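You operate a simulated robot arm through the tools that you are given. There is no shell and no other tool.

The job below is to be done with a simulated robot arm. You get a single attempt, and the scene is never put back.

Task
Skim the scum off the tank into the bin marked SCALE.
Fine: stirrer OFF and basket down first; skimmer back on its rest.

The check looks at the end state, three seconds after you hand in, the way a careful person would. Anything else that was tipped, shoved, dropped, spilled or broken makes it a failure.

Robot
A 7-joint arm with a three-finger gripper, fixed in place. Base frame: the origin is at the foot of the arm, x ahead of it, y to its left, z up. Readings come in mm, degrees, newtons and seconds.
With the tool pointing down near the work surface it reaches from about 100 to 760 mm from the base axis. Its first joint turns from -166.0 to 166.0 degrees. Payload 2.69 kg.
The TCP is the grasp point between the finger pads, 30 mm short of the fingertips. In the tool frame z runs along the fingers and y along their closing line. The gripper opens to 128 mm. The gripper's body begins 117 mm behind the TCP.
Orientation is that of the tool frame in the base frame, as [roll, pitch, yaw] about the fixed x, y, z axes, in that order (R = Rz(yaw) Ry(pitch) Rx(roll)). With the fingers straight down and closing along the base's y, the tool's x points along the base's -x, its y along +y and its z along -z.

Tools
- The arm moves only by the tool servo_tool. Its argument "commands" is a list of rows, each a list of 2 entries, a list of its own where there are three numbers: the shift along the tool's x, y, z in mm, then the turn, a rotation vector about the tool's x, y, z in rad. In form: [[[x, y, z], [ax, ay, az]], ...]. A call has 1 to 20 rows; each row shifts and turns the commanded pose from where the row before left it, along the tool's axes as they then stand. "fingers" is the finger opening in mm, from 0 to 128, set as the call begins (left out, the last holds). A row lasts 0.2 s, in which the tool goes at most 50 mm and 8.6 degrees; a call with a longer step from one row to the next is refused whole, and so is a gripper value outside its range. A pose out of reach is approached as far as the arm can. The call stops where the force on the tool passes 60 N (or 10 N more than at its start, if that is more) or the arm is blocked; 0.2 s more then pass. Each finger halts on what it meets, pressing with about 32 N; the grip force reading is that of the motor and also rises with nothing between the fingers. The clock runs only during rows and for 0.2 s after the last one: add rows that do not move to give the fingers time. The reply holds the time, the measured pose of the TCP, the force on the tool along the base axes, the opening and the grip force, in the units named above and with some noise, with the torque about the TCP (base axes, N m) and any sound that the robot's microphone picked up, and new pictures: "views" is both (left out), scene, wrist or none.
- Cameras (640 x 400 px; columns grow to the right, rows downward): "scene" is fixed at [50.7, -498.4, 1431.9]; the picture's right is [0.06, -1.00, 0.00], its down [-0.36, -0.02, -0.93] and it looks along [0.93, 0.06, -0.36] (base axes); focal length 214 px, centre (320, 200). "wrist" rides on the gripper at [58, 54, -131] in the tool frame; the picture's right is [-0.68, 0.74, 0.00], its down [-0.62, -0.57, -0.55] and it looks along [-0.40, -0.37, 0.84] (tool axes); focal length 234 px, centre (320, 200). There is no depth. A picture from a camera that has moved, and an enlarged one, comes with that camera's place and axes in the base frame and with its lens.
- raise_lower(by): slides the trunk up (or, below 0, down) by that many mm; the arm rides with it, the base frame stays. It gives what a move gives, with no picture.
- inspect(camera, box): a new picture of the part [left, top, right, bottom] of that camera's present view, enlarged. It takes no simulated time.
- job_done(): hands the job in; it is judged then, once.

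Places have to be worked out from the pictures, the camera data and where the tool is seen. Open the gripper and draw the arm clear of the work before you hand the job in, unless the task says otherwise.

The tools are called after "Call:" as name(argument=value, ...) on one line, values as JSON. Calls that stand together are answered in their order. servo_tool: Moves the arm, as the interface text tells. Its arguments: {"type":"object","properties":{"commands":{"type":"array"},"fingers":{"type":"number"},"views":{"type":"string","enum":["both","scene","wrist","none"]}},"required":["commands"]} The other tools are called the same way: raise_lower (by) slides the trunk up or down; inspect (camera, box) takes an enlarged picture of a part of a camera's view; job_done () hands the job in.

At the start:

```text
time_s: 0.0
tool_pos: [485.1, -335.4, 1404.9]
orientation: [180.0, 0.0, 180.0]
force: [0.2, -0.9, 0.4]
moment: [-0.01, -0.01, 0.04]
finger_gap: 128.0
gripper_force: 0.0
trunk travel left (down, up): [-150.0, 200.0]
```

scene: 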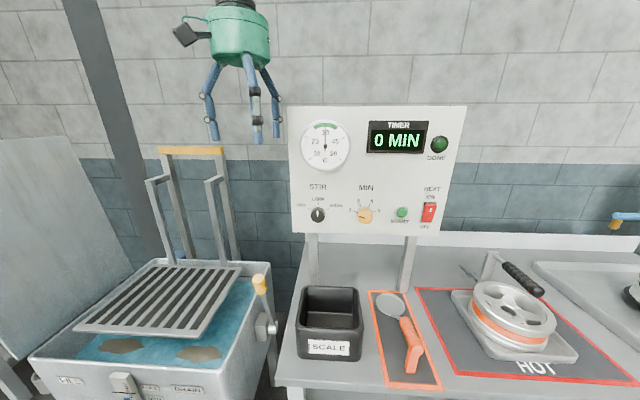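
wrist: 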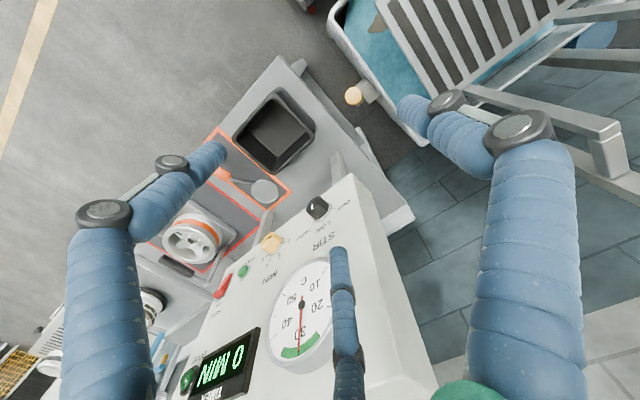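

I'll start by looking closely at the parts of the scene: tank/basket, control panel, bin and skimmer.

Call:
inspect(camera="scene", box=[280, 90, 480, 250])

Call:
inspect(camera="scene", box=[20, 130, 290, 400])

Call:
inspect(camera="scene", box=[270, 250, 460, 400])

Call:
inspect(camera="wrist", box=[200, 60, 420, 280])

```text
2.50 times, centred on (380, 170) of scene
camera zoom: at [50.7, -498.4, 1431.9], right [0.06, -1.0, 0.0], down [-0.36, -0.02, -0.93], along [0.93, 0.06, -0.36], focal length 536 px, centre (170, 275)
```

zoom: 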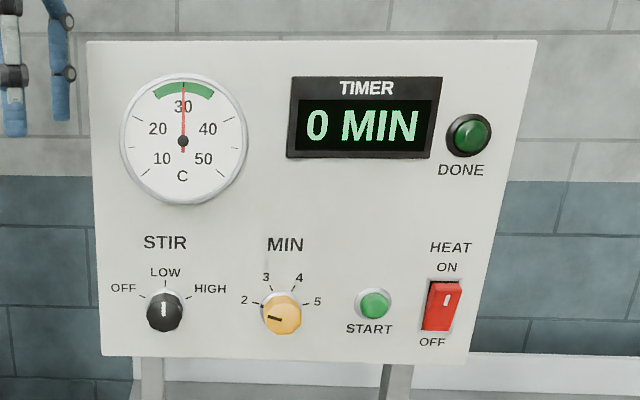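

```text
1.48 times, centred on (155, 265) of scene
camera zoom: at [50.7, -498.4, 1431.9], right [0.06, -1.0, 0.0], down [-0.36, -0.02, -0.93], along [0.93, 0.06, -0.36], focal length 318 px, centre (564, 104)
```

zoom: 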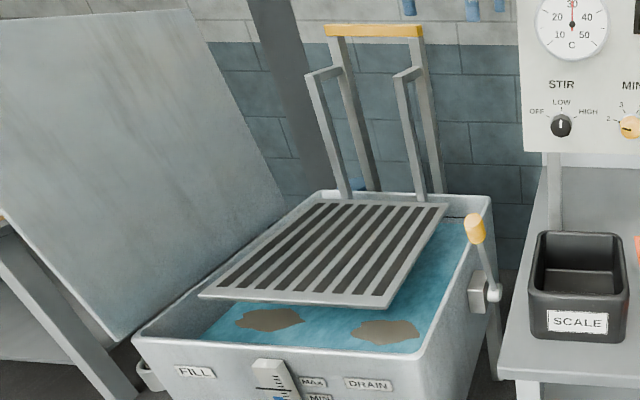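

```text
2.67 times, centred on (365, 325) of scene
camera zoom: at [50.7, -498.4, 1431.9], right [0.06, -1.0, 0.0], down [-0.36, -0.02, -0.93], along [0.93, 0.06, -0.36], focal length 572 px, centre (200, -133)
```

zoom: 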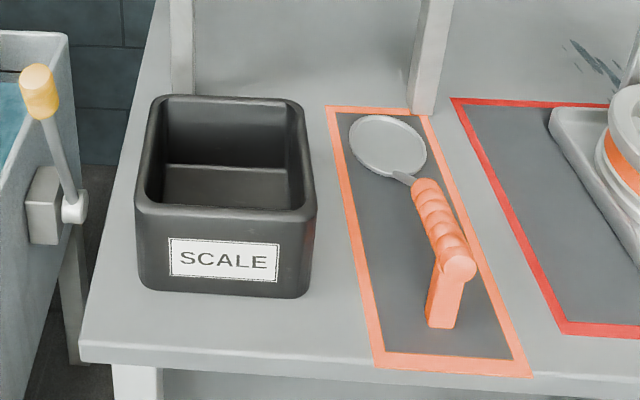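

```text
1.82 times, centred on (310, 170) of wrist
camera zoom: at [427.9, -282.2, 1535.6], right [0.68, 0.74, 0.0], down [0.62, -0.57, 0.55], along [0.4, -0.37, -0.84], focal length 426 px, centre (338, 254)
```

zoom: 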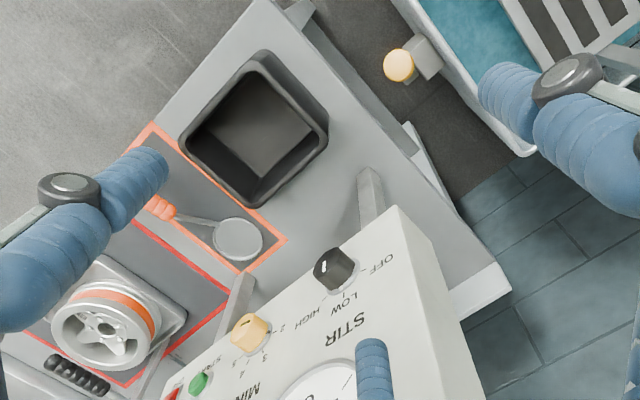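

The STIR pointer is at LOW and the basket seems raised, with a yellow-knob lever on the tank's right side. I'll take closer pictures of the knob, the lever, the basket frame and the skimmer.

Call:
inspect(camera="scene", box=[285, 175, 385, 237])

Call:
inspect(camera="scene", box=[220, 255, 300, 345])

Call:
inspect(camera="scene", box=[130, 135, 260, 275])

Call:
inspect(camera="scene", box=[50, 320, 270, 400])

Call:
inspect(camera="scene", box=[365, 280, 445, 390])

Call:
inspect(camera="wrist", box=[320, 0, 640, 200])

```text
6.40 times, centred on (335, 206) of scene
camera zoom: at [50.7, -498.4, 1431.9], right [0.06, -1.0, 0.0], down [-0.36, -0.02, -0.93], along [0.93, 0.06, -0.36], focal length 1373 px, centre (224, 162)
```

zoom: 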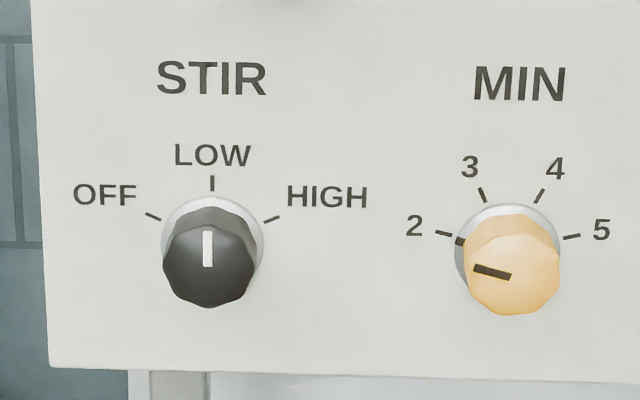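

```text
4.44 times, centred on (260, 300) of scene
camera zoom: at [50.7, -498.4, 1431.9], right [0.06, -1.0, 0.0], down [-0.36, -0.02, -0.93], along [0.93, 0.06, -0.36], focal length 953 px, centre (587, -244)
```

zoom: 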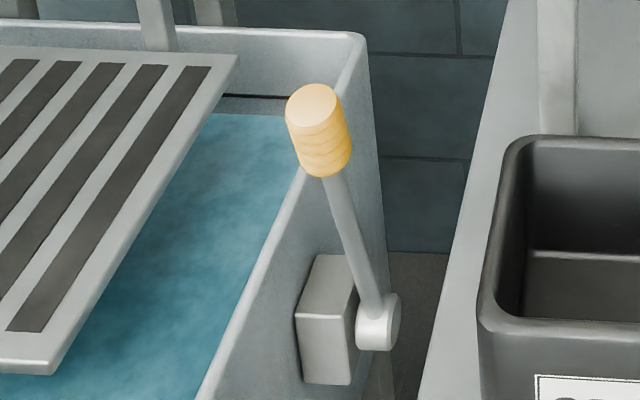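

```text
2.86 times, centred on (195, 205) of scene
camera zoom: at [50.7, -498.4, 1431.9], right [0.06, -1.0, 0.0], down [-0.36, -0.02, -0.93], along [0.93, 0.06, -0.36], focal length 613 px, centre (677, 186)
```

zoom: 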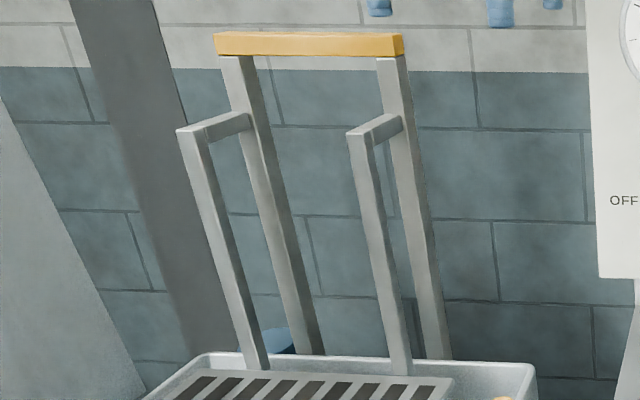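

```text
2.91 times, centred on (160, 360) of scene
camera zoom: at [50.7, -498.4, 1431.9], right [0.06, -1.0, 0.0], down [-0.36, -0.02, -0.93], along [0.93, 0.06, -0.36], focal length 624 px, centre (786, -266)
```

zoom: 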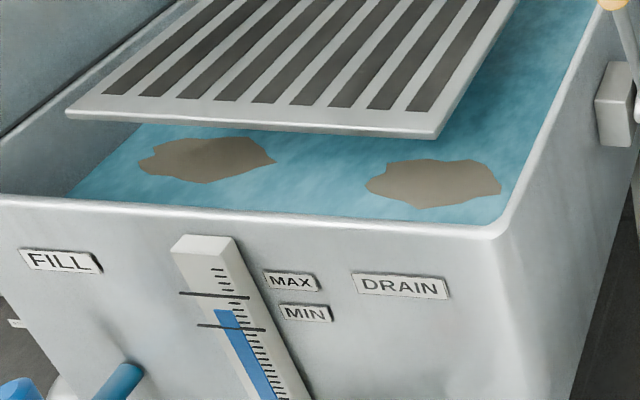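

```text
3.64 times, centred on (405, 335) of scene
camera zoom: at [50.7, -498.4, 1431.9], right [0.06, -1.0, 0.0], down [-0.36, -0.02, -0.93], along [0.93, 0.06, -0.36], focal length 780 px, centre (11, -291)
```

zoom: 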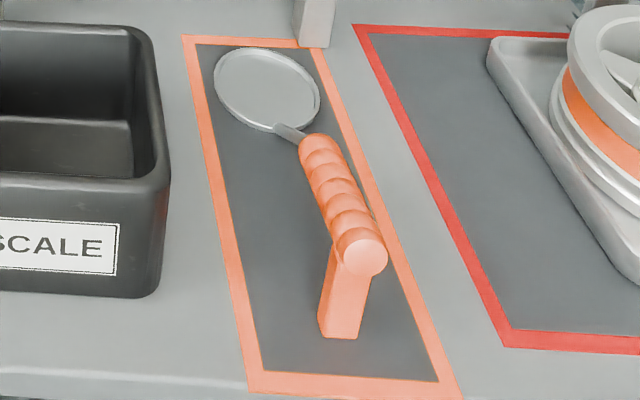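

```text
2.00 times, centred on (480, 100) of wrist
camera zoom: at [427.9, -282.2, 1535.6], right [0.68, 0.74, 0.0], down [0.62, -0.57, 0.55], along [0.4, -0.37, -0.84], focal length 468 px, centre (0, 400)
```

zoom: 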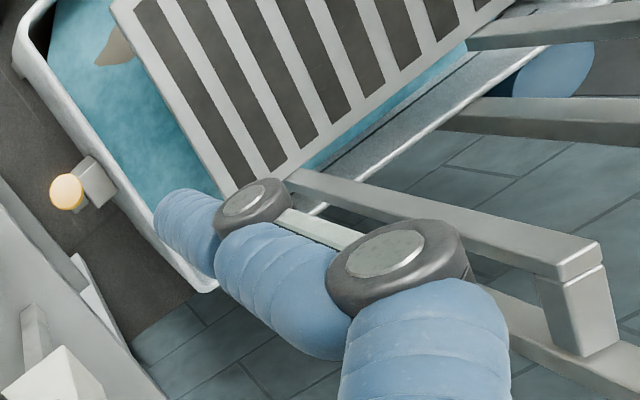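

The plan: first STIR to OFF, approaching the knob (about x≈610–645, y≈-454, z≈1160) with the tool horizontal, pointing at the panel. I'll first pitch the tool in place by -90° about its y axis.

Call:
servo_tool(commands=[[[0, 0, 0], [0, -0.1428, 0]], [[0, 0, 0], [0, -0.1428, 0]], [[0, 0, 0], [0, -0.1428, 0]], [[0, 0, 0], [0, -0.1428, 0]], [[0, 0, 0], [0, -0.1428, 0]], [[0, 0, 0], [0, -0.1428, 0]], [[0, 0, 0], [0, -0.1428, 0]], [[0, 0, 0], [0, -0.1428, 0]], [[0, 0, 0], [0, -0.1428, 0]], [[0, 0, 0], [0, -0.1428, 0]], [[0, 0, 0], [0, -0.1428, 0]]], fingers=70)

```text
time_s: 1.9
tool_pos: [537.9, -262.7, 1387.8]
orientation: [176.1, 66.2, -174.3]
force: [-0.1, -0.8, -0.3]
moment: [-0.01, -0.05, 0.08]
finger_gap: 69.9
gripper_force: 0.0
trunk travel left (down, up): [-150.0, 200.0]
stopped in row 9: the arm was blocked; the commanded pose is now the measured one
camera wrist: at [388.6, -233.2, 1388.4], right [0.15, 0.75, 0.64], down [-0.16, -0.62, 0.77], along [0.98, -0.22, 0.02], focal length 234 px, centre (320, 200)
```

scene: 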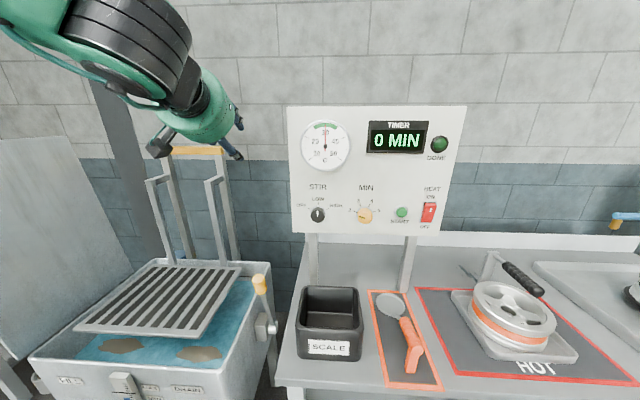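
wrist: 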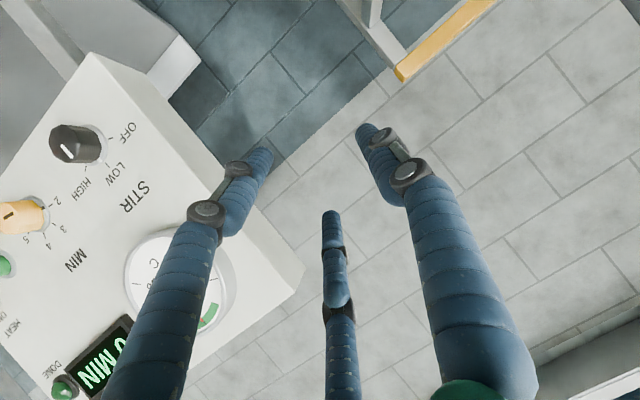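

The arm was blocked by its own limits up here (the tool reached about 24° below horizontal). The wrist view again puts the STIR knob's face near (608, -455, 1169); I'll move down and sideways to in front of it, keeping this orientation, then finish the rotation.

Call:
servo_tool(commands=[[[26.6, -24, 4.8], [0, 0, 0]], [[26.6, -24, 4.8], [0, 0, 0]], [[26.6, -24, 4.8], [0, 0, 0]], [[26.6, -24, 4.8], [0, 0, 0]], [[26.6, -24, 4.8], [0, 0, 0]], [[26.6, -24, 4.8], [0, 0, 0]], [[26.6, -24, 4.8], [0, 0, 0]], [[26.6, -24, 4.8], [0, 0, 0]]], fingers=70)

```text
time_s: 3.7
tool_pos: [515.6, -455.0, 1171.5]
orientation: [176.0, 66.1, -174.6]
force: [-1.2, -1.0, -0.4]
moment: [0.02, 0.0, 0.01]
finger_gap: 69.9
gripper_force: 0.0
trunk travel left (down, up): [-150.0, 200.0]
camera wrist: at [367.0, -425.8, 1171.6], right [0.16, 0.75, 0.64], down [-0.16, -0.62, 0.77], along [0.98, -0.22, 0.02], focal length 234 px, centre (320, 200)
```

scene: 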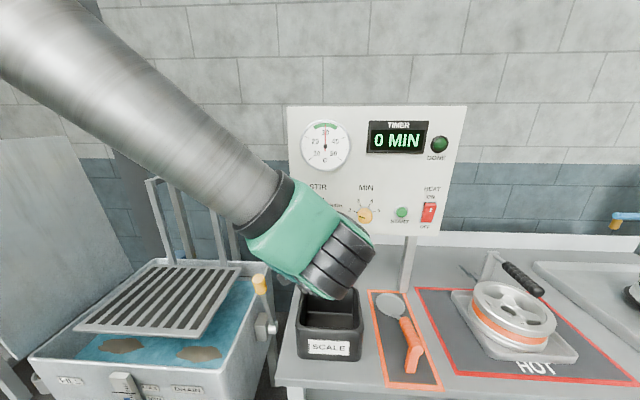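
wrist: 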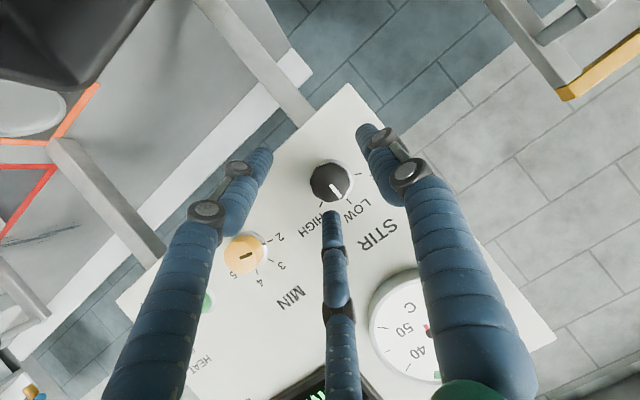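

The knob is now in front of the gripper. I turn the remaining ~25° to bring the tool to pointing along +x, TCP staying in place.

Call:
servo_tool(commands=[[[0, 0, 0], [0.0412, -0.104, 0.0017]], [[0, 0, 0], [0.0412, -0.104, 0.0017]], [[0, 0, 0], [0.0412, -0.104, 0.0017]], [[0, 0, 0], [0.0412, -0.104, 0.0017]]], fingers=70)

```text
time_s: 4.7
tool_pos: [517.5, -455.6, 1173.2]
orientation: [-6.4, 89.9, -6.5]
force: [-0.5, -1.2, 0.6]
moment: [-0.02, 0.02, 0.0]
finger_gap: 70.1
gripper_force: 0.1
trunk travel left (down, up): [-150.0, 200.0]
camera wrist: at [386.6, -402.0, 1113.4], right [0.0, 0.74, 0.68], down [-0.55, -0.56, 0.62], along [0.83, -0.37, 0.4], focal length 234 px, centre (320, 200)
```

scene: 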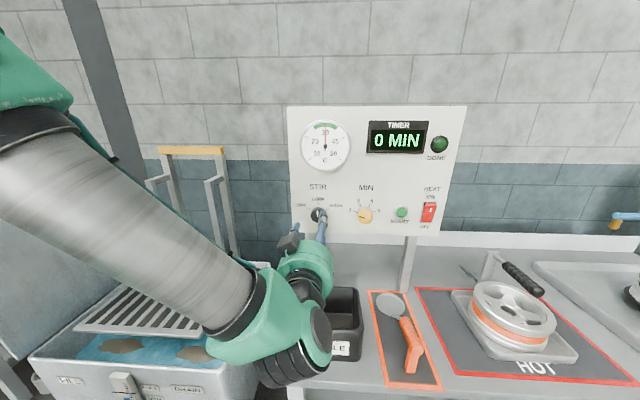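
wrist: 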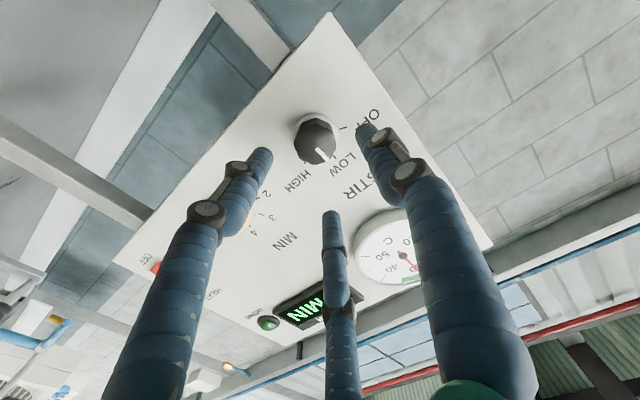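

The tool is horizontal now. I'll zoom in on the knob in both views to refine its centre before advancing.

Call:
inspect(camera="wrist", box=[250, 80, 410, 180])

Call:
inspect(camera="scene", box=[270, 180, 370, 250])

```text
4.00 times, centred on (330, 130) of wrist
camera zoom: at [386.6, -402.0, 1113.4], right [0.0, 0.74, 0.68], down [-0.55, -0.56, 0.62], along [0.83, -0.37, 0.4], focal length 937 px, centre (280, 480)
```

zoom: 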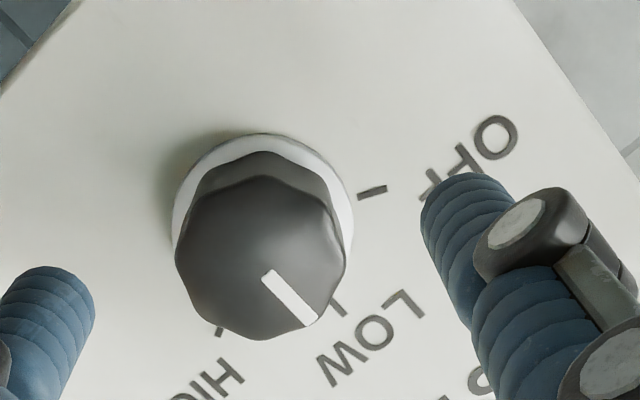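

```text
5.71 times, centred on (320, 215) of scene
camera zoom: at [50.7, -498.4, 1431.9], right [0.06, -1.0, 0.0], down [-0.36, -0.02, -0.93], along [0.93, 0.06, -0.36], focal length 1226 px, centre (320, 114)
```

zoom: 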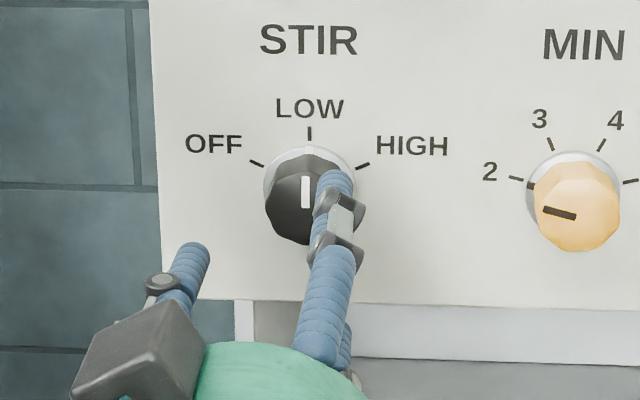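

Knob face centre is about (607, -458, 1168), diameter about 42 mm. I shift the tool by (5 down, -2.5 in y) and advance 75 mm along the tool axis with the fingers open at 70.

Call:
servo_tool(commands=[[[5, -2.5, 15], [0, 0, 0]], [[0, 0, 20], [0, 0, 0]], [[0, 0, 20], [0, 0, 0]], [[0, 0, 20], [0, 0, 0]]], fingers=70)

Call:
inspect(camera="wrist", box=[220, 80, 420, 260])

Call:
inspect(camera="scene", box=[270, 180, 370, 250])

```text
time_s: 5.7
tool_pos: [590.7, -457.4, 1167.6]
orientation: [139.0, 89.8, 138.9]
force: [-0.9, 0.5, -1.2]
moment: [0.03, 0.01, 0.0]
finger_gap: 69.8
gripper_force: 0.1
trunk travel left (down, up): [-150.0, 200.0]
camera wrist: at [461.6, -404.3, 1108.9], right [0.0, 0.74, 0.68], down [-0.55, -0.57, 0.62], along [0.84, -0.37, 0.4], focal length 234 px, centre (320, 200)
```

scene: 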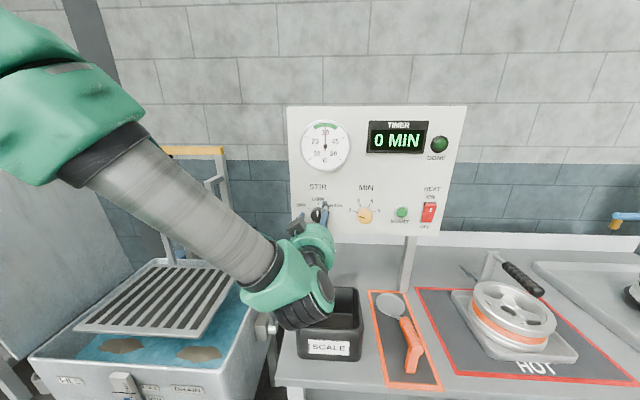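
wrist: 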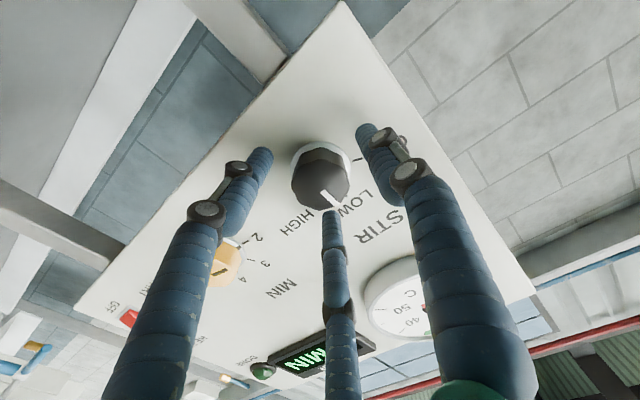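

```text
2.22 times, centred on (320, 170) of wrist
camera zoom: at [461.6, -404.3, 1108.9], right [0.0, 0.74, 0.68], down [-0.55, -0.57, 0.62], along [0.84, -0.37, 0.4], focal length 520 px, centre (320, 267)
```

zoom: 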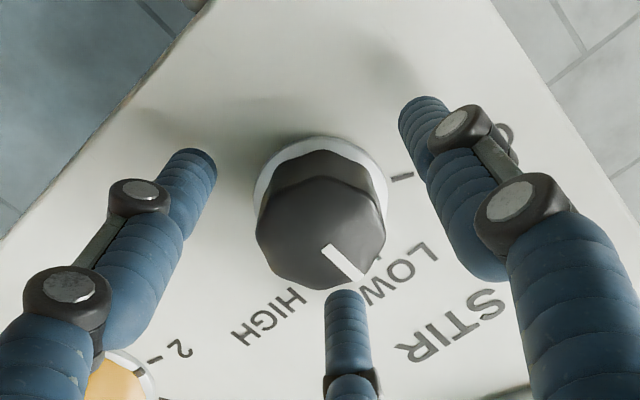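

```text
5.71 times, centred on (320, 215) of scene
camera zoom: at [50.7, -498.4, 1431.9], right [0.06, -1.0, 0.0], down [-0.36, -0.02, -0.93], along [0.93, 0.06, -0.36], focal length 1226 px, centre (320, 114)
```

zoom: 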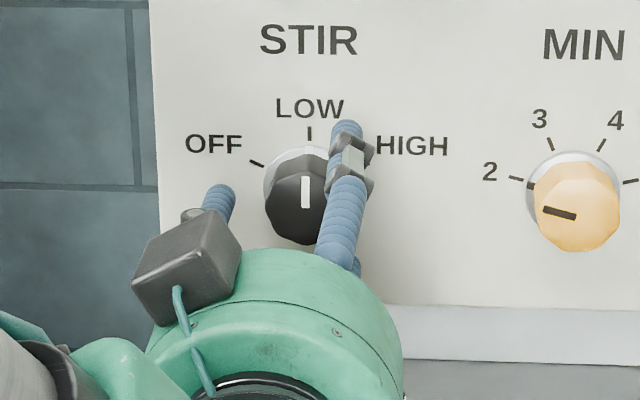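

The knob sits centred between the fingers. I advance 6 mm more and close on it.

Call:
servo_tool(commands=[[[0, 0, 6], [0, 0, 0]]], fingers=70, views="none")

Call:
servo_tool(commands=[[[0, 0, 0], [0, 0, 0]], [[0, 0, 0], [0, 0, 0]], [[0, 0, 0], [0, 0, 0]]], fingers=30)

Call:
inspect(camera="wrist", box=[220, 80, 420, 260])

```text
time_s: 6.1
tool_pos: [597.3, -457.9, 1168.4]
orientation: [141.1, 89.9, 141.0]
force: [-0.8, -0.1, -0.3]
moment: [0.01, -0.01, -0.02]
finger_gap: 69.8
gripper_force: 0.0
trunk travel left (down, up): [-150.0, 200.0]
```

```text
time_s: 6.9
tool_pos: [598.1, -460.0, 1170.4]
orientation: [-25.3, 89.9, -25.5]
force: [7.1, -15.3, 17.1]
moment: [-0.04, -0.47, -0.72]
finger_gap: 41.2
gripper_force: 44.9
trunk travel left (down, up): [-150.0, 200.0]
camera wrist: at [467.8, -406.0, 1110.6], right [0.0, 0.74, 0.68], down [-0.55, -0.56, 0.62], along [0.83, -0.37, 0.41], focal length 234 px, centre (320, 200)
```

scene: 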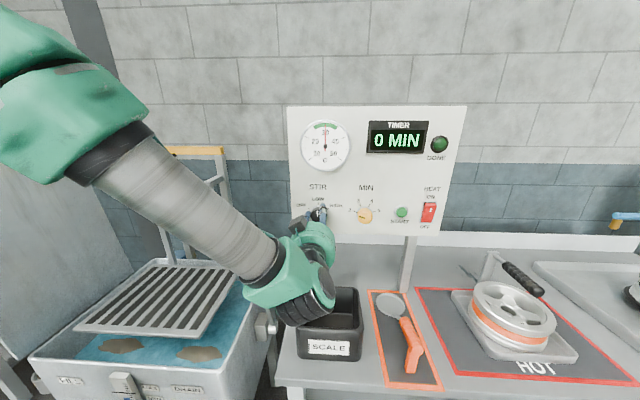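
wrist: 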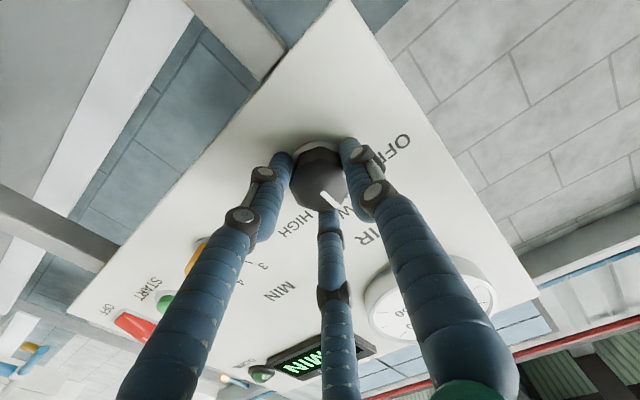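

```text
2.22 times, centred on (320, 170) of wrist
camera zoom: at [467.8, -406.0, 1110.6], right [0.0, 0.74, 0.68], down [-0.55, -0.56, 0.62], along [0.83, -0.37, 0.41], focal length 520 px, centre (320, 267)
```

zoom: 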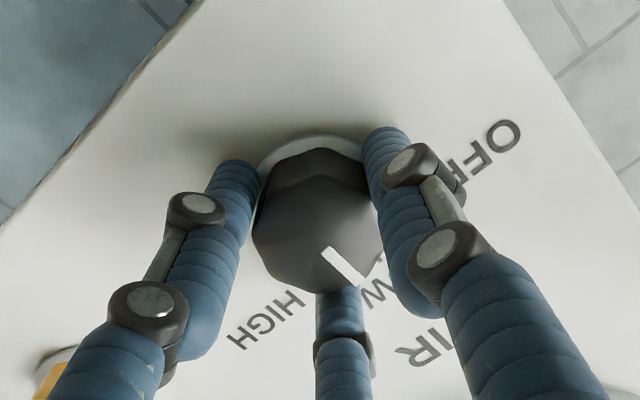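

The fingers hold the knob (gap 41 mm); the side force says its centre lies a few mm towards -y/+z. I shift to relieve it, then check the force.

Call:
servo_tool(commands=[[[-3, -3, 0], [0, 0, 0]], [[0, 0, 0], [0, 0, 0]]], views="none")

```text
time_s: 7.5
tool_pos: [597.6, -459.9, 1170.4]
orientation: [138.6, 89.9, 138.6]
force: [7.7, 0.6, 11.1]
moment: [0.0, -0.53, 0.36]
finger_gap: 41.3
gripper_force: 44.9
trunk travel left (down, up): [-150.0, 200.0]
```

Lateral force is nearly gone. I move up 3 mm more and turn the tool about its axis by about -60° (counter-clockwise as seen from the front) to bring the pointer to OFF.

Call:
servo_tool(commands=[[[-3, 0, 0], [0, 0, 0]], [[0, 0, 0], [0, 0, -0.13]], [[0, 0, 0], [0, 0, -0.13]], [[0, 0, 0], [0, 0, -0.13]], [[0, 0, 0], [0, 0, -0.13]], [[0, 0, 0], [0, 0, -0.13]], [[0, 0, 0], [0, 0, -0.13]], [[0, 0, 0], [0, 0, -0.13]], [[0, 0, 0], [0, 0, -0.13]]])

Call:
inspect(camera="wrist", box=[220, 80, 420, 260])

Call:
inspect(camera="scene", box=[270, 180, 370, 250])

```text
time_s: 8.9
tool_pos: [598.3, -461.0, 1170.9]
orientation: [-93.0, 55.8, -91.5]
force: [12.4, 3.6, -9.2]
moment: [-0.03, -0.92, 0.02]
finger_gap: 41.7
gripper_force: 45.2
out of reach, approached as far as the arm can: row 6, 7
trunk travel left (down, up): [-150.0, 200.0]
stopped in row 7: the force on the tool passed its limit at 84 N (the readings are from after the stop); the commanded pose is now the measured one
camera wrist: at [465.2, -451.4, 1095.9], right [-0.01, 0.99, 0.15], down [-0.52, -0.13, 0.84], along [0.85, -0.07, 0.52], focal length 234 px, centre (320, 200)
```

scene: 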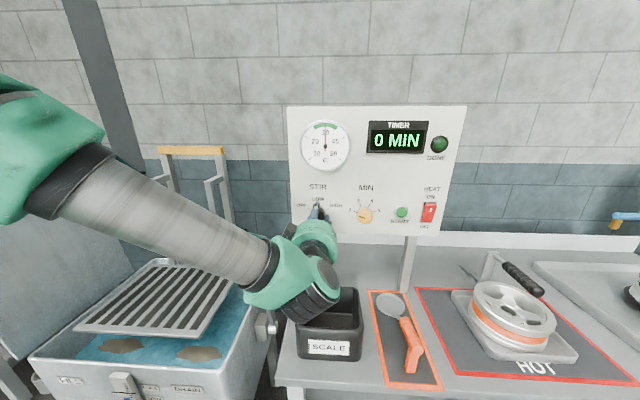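
wrist: 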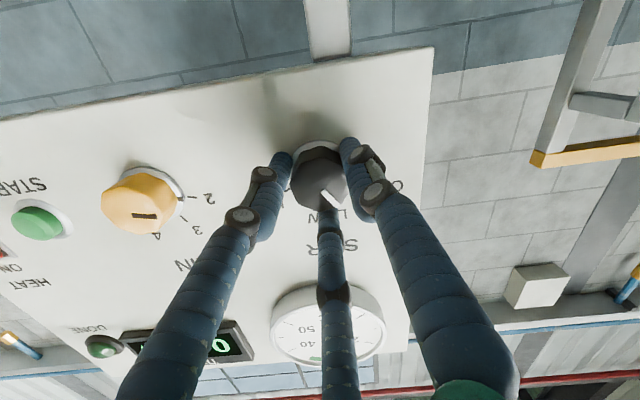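

```text
2.22 times, centred on (320, 170) of wrist
camera zoom: at [465.2, -451.4, 1095.9], right [-0.01, 0.99, 0.15], down [-0.52, -0.13, 0.84], along [0.85, -0.07, 0.52], focal length 520 px, centre (320, 267)
```

zoom: 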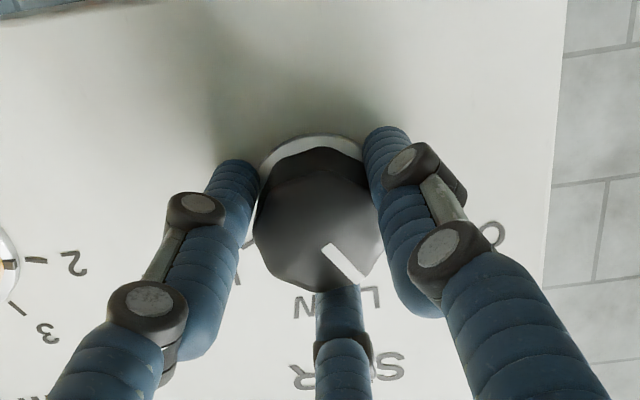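

```text
5.71 times, centred on (320, 215) of scene
camera zoom: at [50.7, -498.4, 1431.9], right [0.06, -1.0, 0.0], down [-0.36, -0.02, -0.93], along [0.93, 0.06, -0.36], focal length 1226 px, centre (320, 114)
```

zoom: 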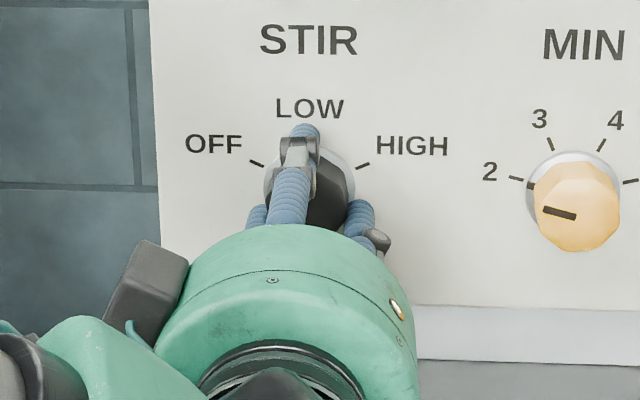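

The knob turned with the gripper by about 34° before the wrist reached its limit. I'll release it and see where the pointer rests, then regrip if needed.

Call:
servo_tool(commands=[[[0, 0, 0], [0, 0, 0]], [[0, 0, 0], [0, 0, 0]], [[0, 0, 0], [0, 0, 0]]], fingers=70)

Call:
inspect(camera="wrist", box=[220, 80, 420, 260])

Call:
inspect(camera="scene", box=[270, 180, 370, 250])

```text
time_s: 9.7
tool_pos: [596.2, -461.9, 1173.1]
orientation: [-92.8, 55.8, -91.4]
force: [-0.4, 0.3, -0.8]
moment: [-0.01, 0.02, 0.04]
finger_gap: 70.0
gripper_force: 0.0
trunk travel left (down, up): [-150.0, 200.0]
camera wrist: at [464.3, -452.7, 1097.2], right [-0.01, 0.99, 0.15], down [-0.52, -0.13, 0.84], along [0.85, -0.07, 0.52], focal length 234 px, centre (320, 200)
```

scene: 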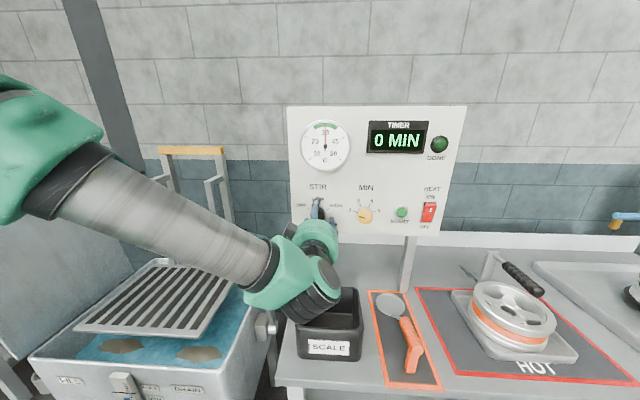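
wrist: 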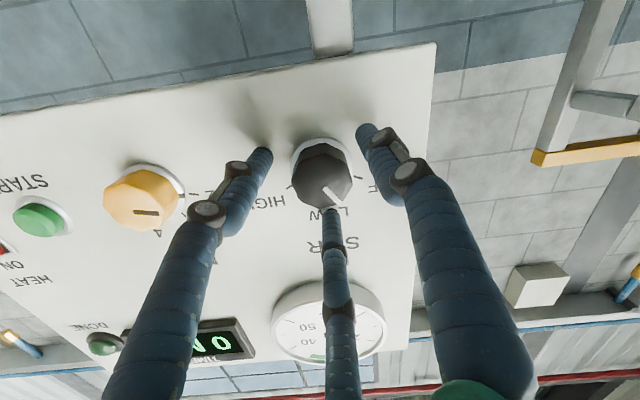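

```text
2.22 times, centred on (320, 170) of wrist
camera zoom: at [464.3, -452.7, 1097.2], right [-0.01, 0.99, 0.15], down [-0.52, -0.13, 0.84], along [0.85, -0.07, 0.52], focal length 520 px, centre (320, 267)
```

zoom: 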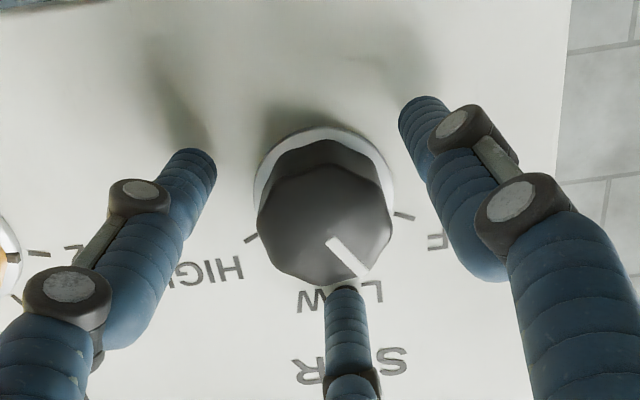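

```text
5.71 times, centred on (320, 215) of scene
camera zoom: at [50.7, -498.4, 1431.9], right [0.06, -1.0, 0.0], down [-0.36, -0.02, -0.93], along [0.93, 0.06, -0.36], focal length 1226 px, centre (320, 114)
```

zoom: 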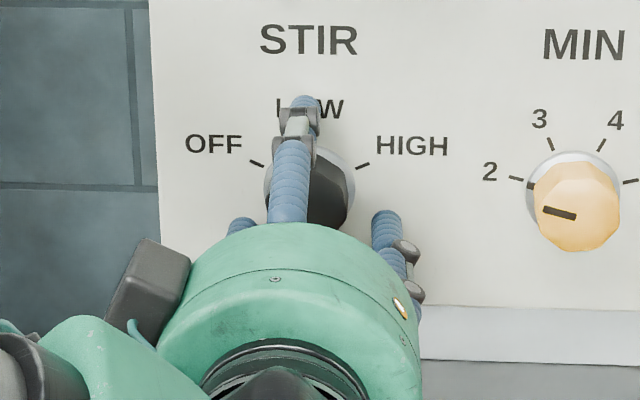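

There are no detents: the pointer stays about 35° from LOW towards OFF. I rotate the open gripper back by +57°, re-centred, for a second grip.

Call:
servo_tool(commands=[[[1.1, 1.9, 0], [0, 0, 0.143]], [[0, 0, 0], [0, 0, 0.143]], [[0, 0, 0], [0, 0, 0.143]], [[0, 0, 0], [0, 0, 0.143]], [[0, 0, 0], [0, 0, 0.143]], [[0, 0, 0], [0, 0, 0.143]], [[0, 0, 0], [0, 0, 0.143]]], fingers=70)

Call:
inspect(camera="wrist", box=[220, 80, 420, 260])

Call:
inspect(camera="scene", box=[270, 180, 370, 250])

```text
time_s: 11.3
tool_pos: [596.1, -459.3, 1171.7]
orientation: [94.1, 66.6, 94.6]
force: [-0.2, 0.6, -0.9]
moment: [0.0, -0.02, -0.02]
finger_gap: 70.1
gripper_force: 0.0
trunk travel left (down, up): [-150.0, 200.0]
camera wrist: at [464.3, -390.8, 1141.3], right [0.02, 0.41, 0.91], down [-0.53, -0.77, 0.36], along [0.85, -0.49, 0.2], focal length 234 px, centre (320, 200)
```

scene: 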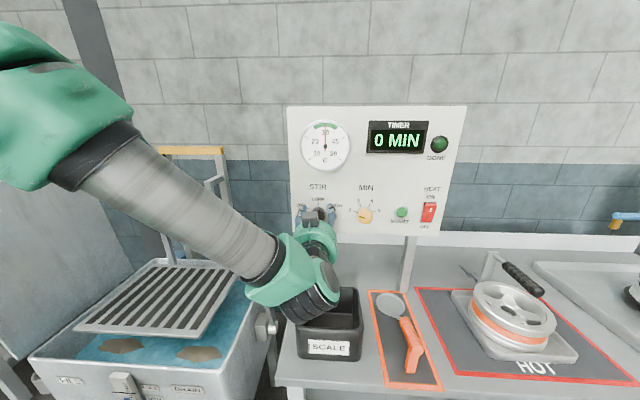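
wrist: 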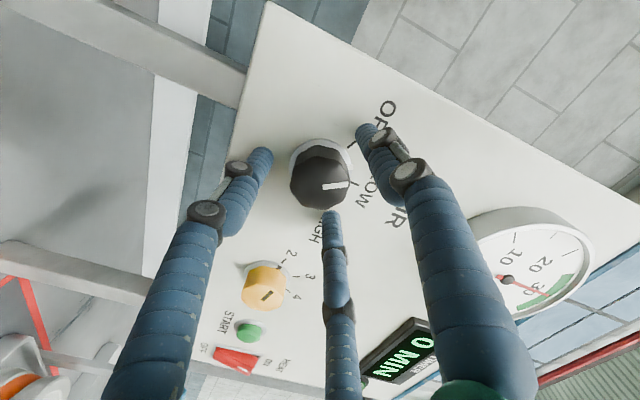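

```text
2.22 times, centred on (320, 170) of wrist
camera zoom: at [464.3, -390.8, 1141.3], right [0.02, 0.41, 0.91], down [-0.53, -0.77, 0.36], along [0.85, -0.49, 0.2], focal length 520 px, centre (320, 267)
```

zoom: 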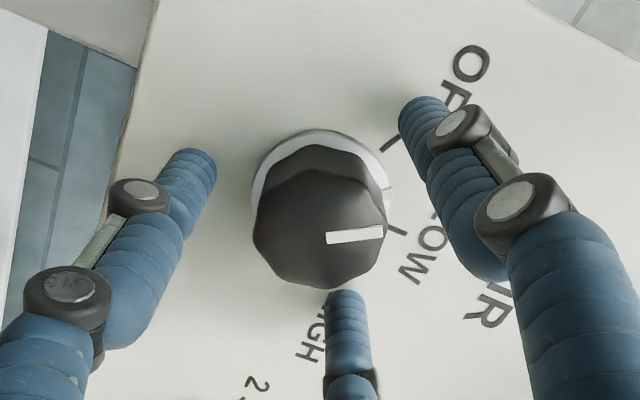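

```text
5.71 times, centred on (320, 215) of scene
camera zoom: at [50.7, -498.4, 1431.9], right [0.06, -1.0, 0.0], down [-0.36, -0.02, -0.93], along [0.93, 0.06, -0.36], focal length 1226 px, centre (320, 114)
```

zoom: 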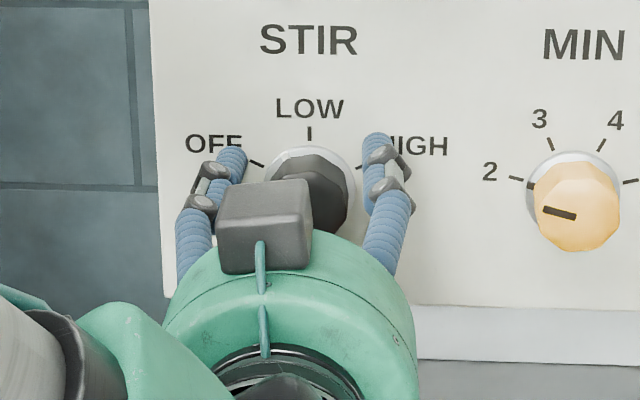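

The pointer needs roughly 28–35° more. I close on the knob again and turn -30°, then look.

Call:
servo_tool(commands=[[[0, 0, 0], [0, 0, 0]], [[0, 0, 0], [0, 0, 0]], [[0, 0, 0], [0, 0, 0]]], fingers=30, views="none")

Call:
servo_tool(commands=[[[0, 0, 0], [0, 0, -0.13]], [[0, 0, 0], [0, 0, -0.13]], [[0, 0, 0], [0, 0, -0.13]], [[0, 0, 0], [0, 0, -0.13]]])

Call:
inspect(camera="wrist", box=[220, 80, 420, 260])

```text
time_s: 12.1
tool_pos: [597.4, -461.4, 1172.9]
orientation: [94.0, 66.8, 94.5]
force: [0.4, 4.2, 0.6]
moment: [0.0, -0.78, 0.25]
finger_gap: 40.9
gripper_force: 44.6
trunk travel left (down, up): [-150.0, 200.0]
```

```text
time_s: 13.1
tool_pos: [597.4, -461.0, 1171.0]
orientation: [-103.1, 83.1, -102.2]
force: [2.6, 4.3, 2.3]
moment: [0.0, -0.02, -0.4]
finger_gap: 41.4
gripper_force: 45.3
trunk travel left (down, up): [-150.0, 200.0]
camera wrist: at [464.0, -416.4, 1109.5], right [0.0, 0.81, 0.58], down [-0.52, -0.5, 0.69], along [0.85, -0.31, 0.42], focal length 234 px, centre (320, 200)
```

scene: 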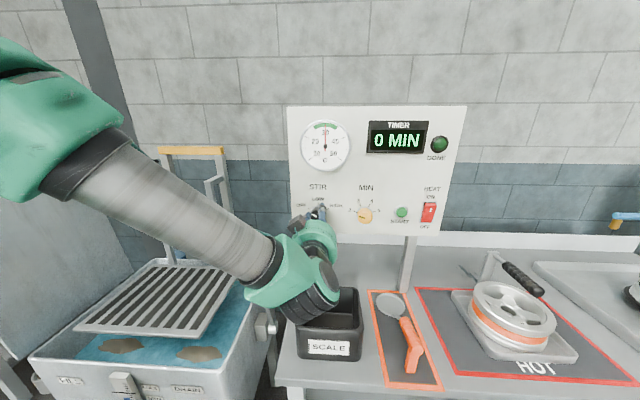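
wrist: 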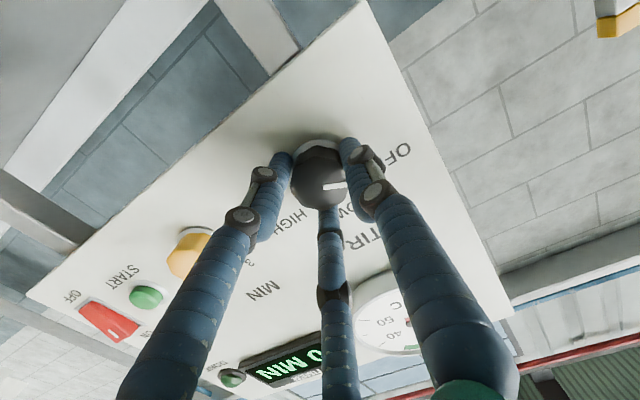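

```text
2.22 times, centred on (320, 170) of wrist
camera zoom: at [464.0, -416.4, 1109.5], right [0.0, 0.81, 0.58], down [-0.52, -0.5, 0.69], along [0.85, -0.31, 0.42], focal length 520 px, centre (320, 267)
```

zoom: 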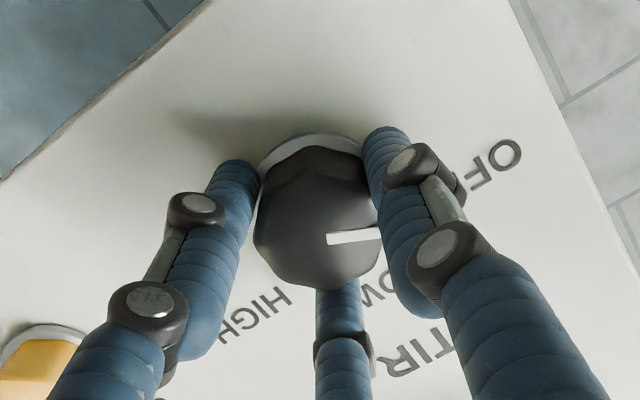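

The pointer now computes to about 62° left of vertical, i.e. at the OFF tick. I release and back off to verify.

Call:
servo_tool(commands=[[[0, 0, 0], [0, 0, 0]], [[0, 0, 0], [0, 0, 0]], [[0, 0, -20], [0, 0, 0]], [[0, 0, -30], [0, 0, 0]], [[0, 0, -30], [0, 0, 0]]], fingers=75)

Call:
inspect(camera="wrist", box=[250, 80, 410, 180])

Call:
inspect(camera="scene", box=[285, 175, 385, 237])

```text
time_s: 14.3
tool_pos: [515.9, -462.5, 1174.2]
orientation: [-103.3, 83.1, -102.3]
force: [0.2, -0.3, 0.1]
moment: [0.01, -0.01, 0.03]
finger_gap: 75.0
gripper_force: 0.0
trunk travel left (down, up): [-150.0, 200.0]
camera wrist: at [383.2, -418.0, 1111.6], right [0.0, 0.81, 0.59], down [-0.52, -0.5, 0.69], along [0.85, -0.31, 0.42], focal length 234 px, centre (320, 200)
```

scene: 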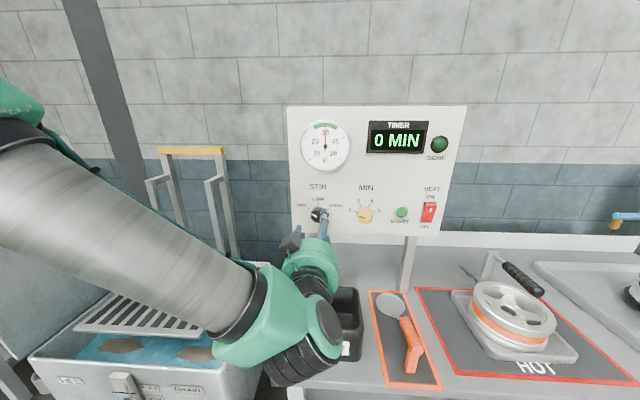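
wrist: 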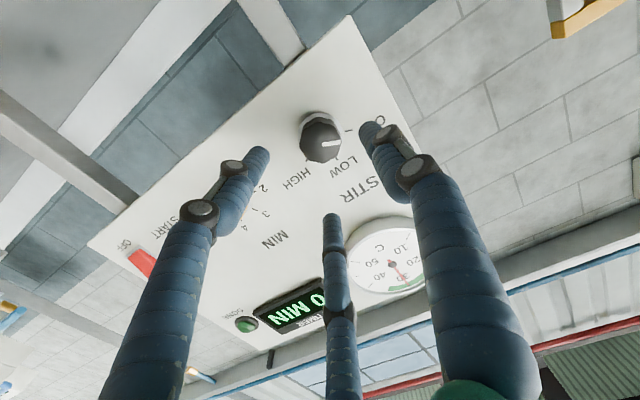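

```text
4.00 times, centred on (330, 130) of wrist
camera zoom: at [383.2, -418.0, 1111.6], right [0.0, 0.81, 0.59], down [-0.52, -0.5, 0.69], along [0.85, -0.31, 0.42], focal length 937 px, centre (280, 480)
```

zoom: 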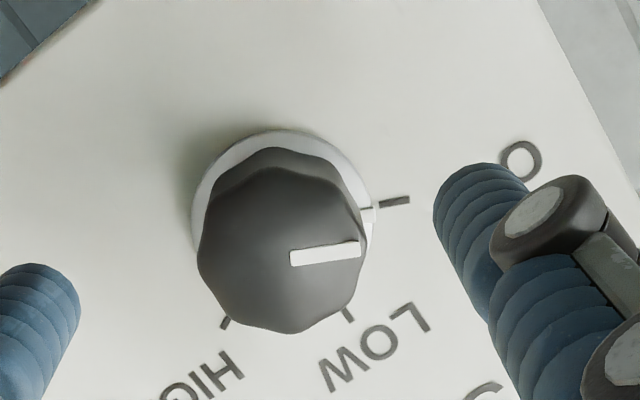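

```text
6.40 times, centred on (335, 206) of scene
camera zoom: at [50.7, -498.4, 1431.9], right [0.06, -1.0, 0.0], down [-0.36, -0.02, -0.93], along [0.93, 0.06, -0.36], focal length 1373 px, centre (224, 162)
```

zoom: 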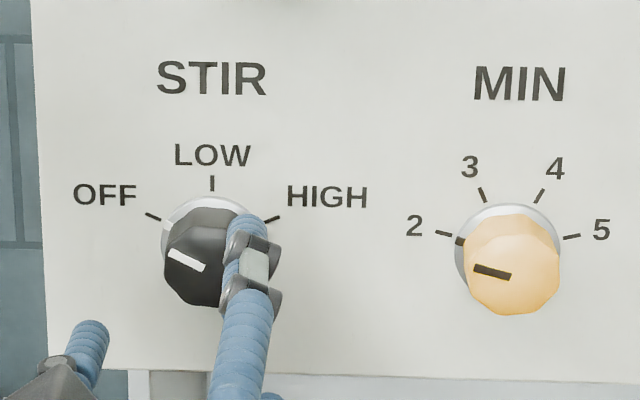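

STIR is at OFF (pointer lined up with the tick). Next I back away, level the roll and return the tool to pointing down, to go look at the lever and basket.

Call:
servo_tool(commands=[[[0, 0, -30], [0, 0, 0.113]], [[0, 0, -30], [0, 0.1428, 0]], [[0, 0, -10], [0, 0.1428, 0]], [[0, 0, 0], [0, 0.1428, 0]], [[0, 0, 0], [0, 0.1428, 0]], [[0, 0, 0], [0, 0.1428, 0]], [[0, 0, 0], [0, 0.1428, 0]], [[0, 0, 0], [0, 0.1428, 0]], [[0, 0, 0], [0, 0.1428, 0]], [[0, 0, 0], [0, 0.1428, 0]], [[0, 0, 0], [0, 0.1428, 0]], [[0, 0, 0], [0, 0.1428, 0]]], fingers=75)

```text
time_s: 16.9
tool_pos: [446.2, -463.9, 1176.8]
orientation: [-179.8, -1.8, -179.1]
force: [-1.0, 0.7, 0.1]
moment: [0.01, 0.0, 0.02]
finger_gap: 74.9
gripper_force: 0.1
trunk travel left (down, up): [-150.0, 200.0]
camera wrist: at [391.9, -410.6, 1308.3], right [0.66, 0.75, -0.02], down [0.64, -0.55, 0.53], along [0.38, -0.37, -0.85], focal length 234 px, centre (320, 200)
```

scene: 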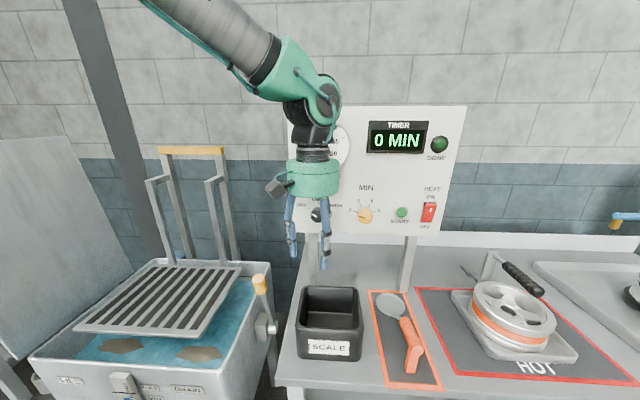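
wrist: 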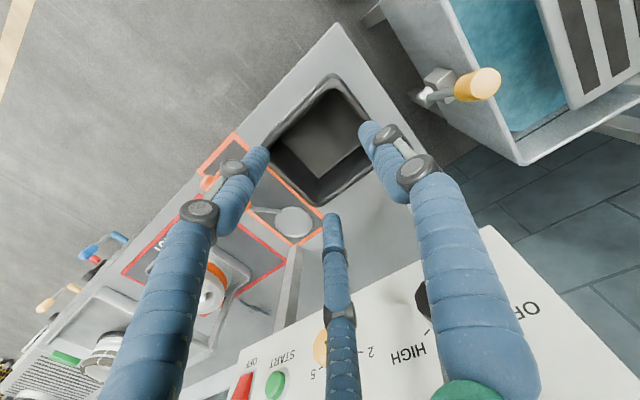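

The lever is visible from here; let me zoom in on it and on the bin/skimmer.

Call:
inspect(camera="wrist", box=[360, 0, 640, 170])

Call:
inspect(camera="wrist", box=[180, 60, 400, 250])

```text
2.29 times, centred on (500, 85) of wrist
camera zoom: at [391.9, -410.6, 1308.3], right [0.66, 0.75, -0.02], down [0.64, -0.55, 0.53], along [0.38, -0.37, -0.85], focal length 535 px, centre (-91, 463)
```

zoom: 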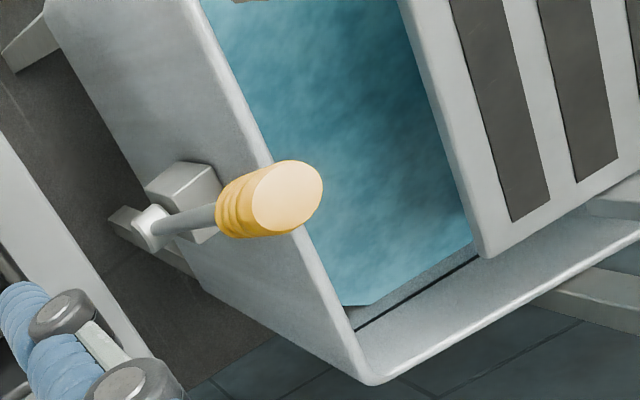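

```text
2.11 times, centred on (290, 155) of wrist
camera zoom: at [391.9, -410.6, 1308.3], right [0.66, 0.75, -0.02], down [0.64, -0.55, 0.53], along [0.38, -0.37, -0.85], focal length 493 px, centre (383, 295)
```

zoom: 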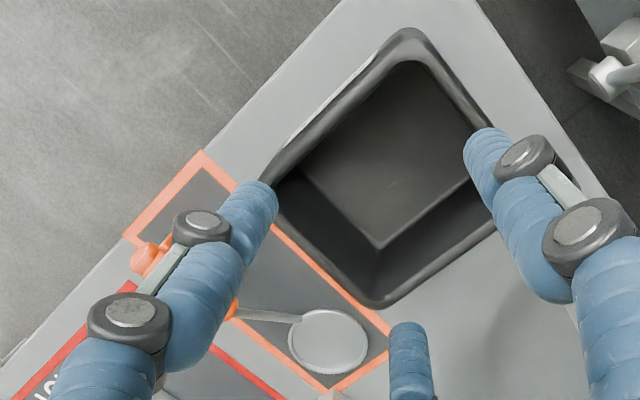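

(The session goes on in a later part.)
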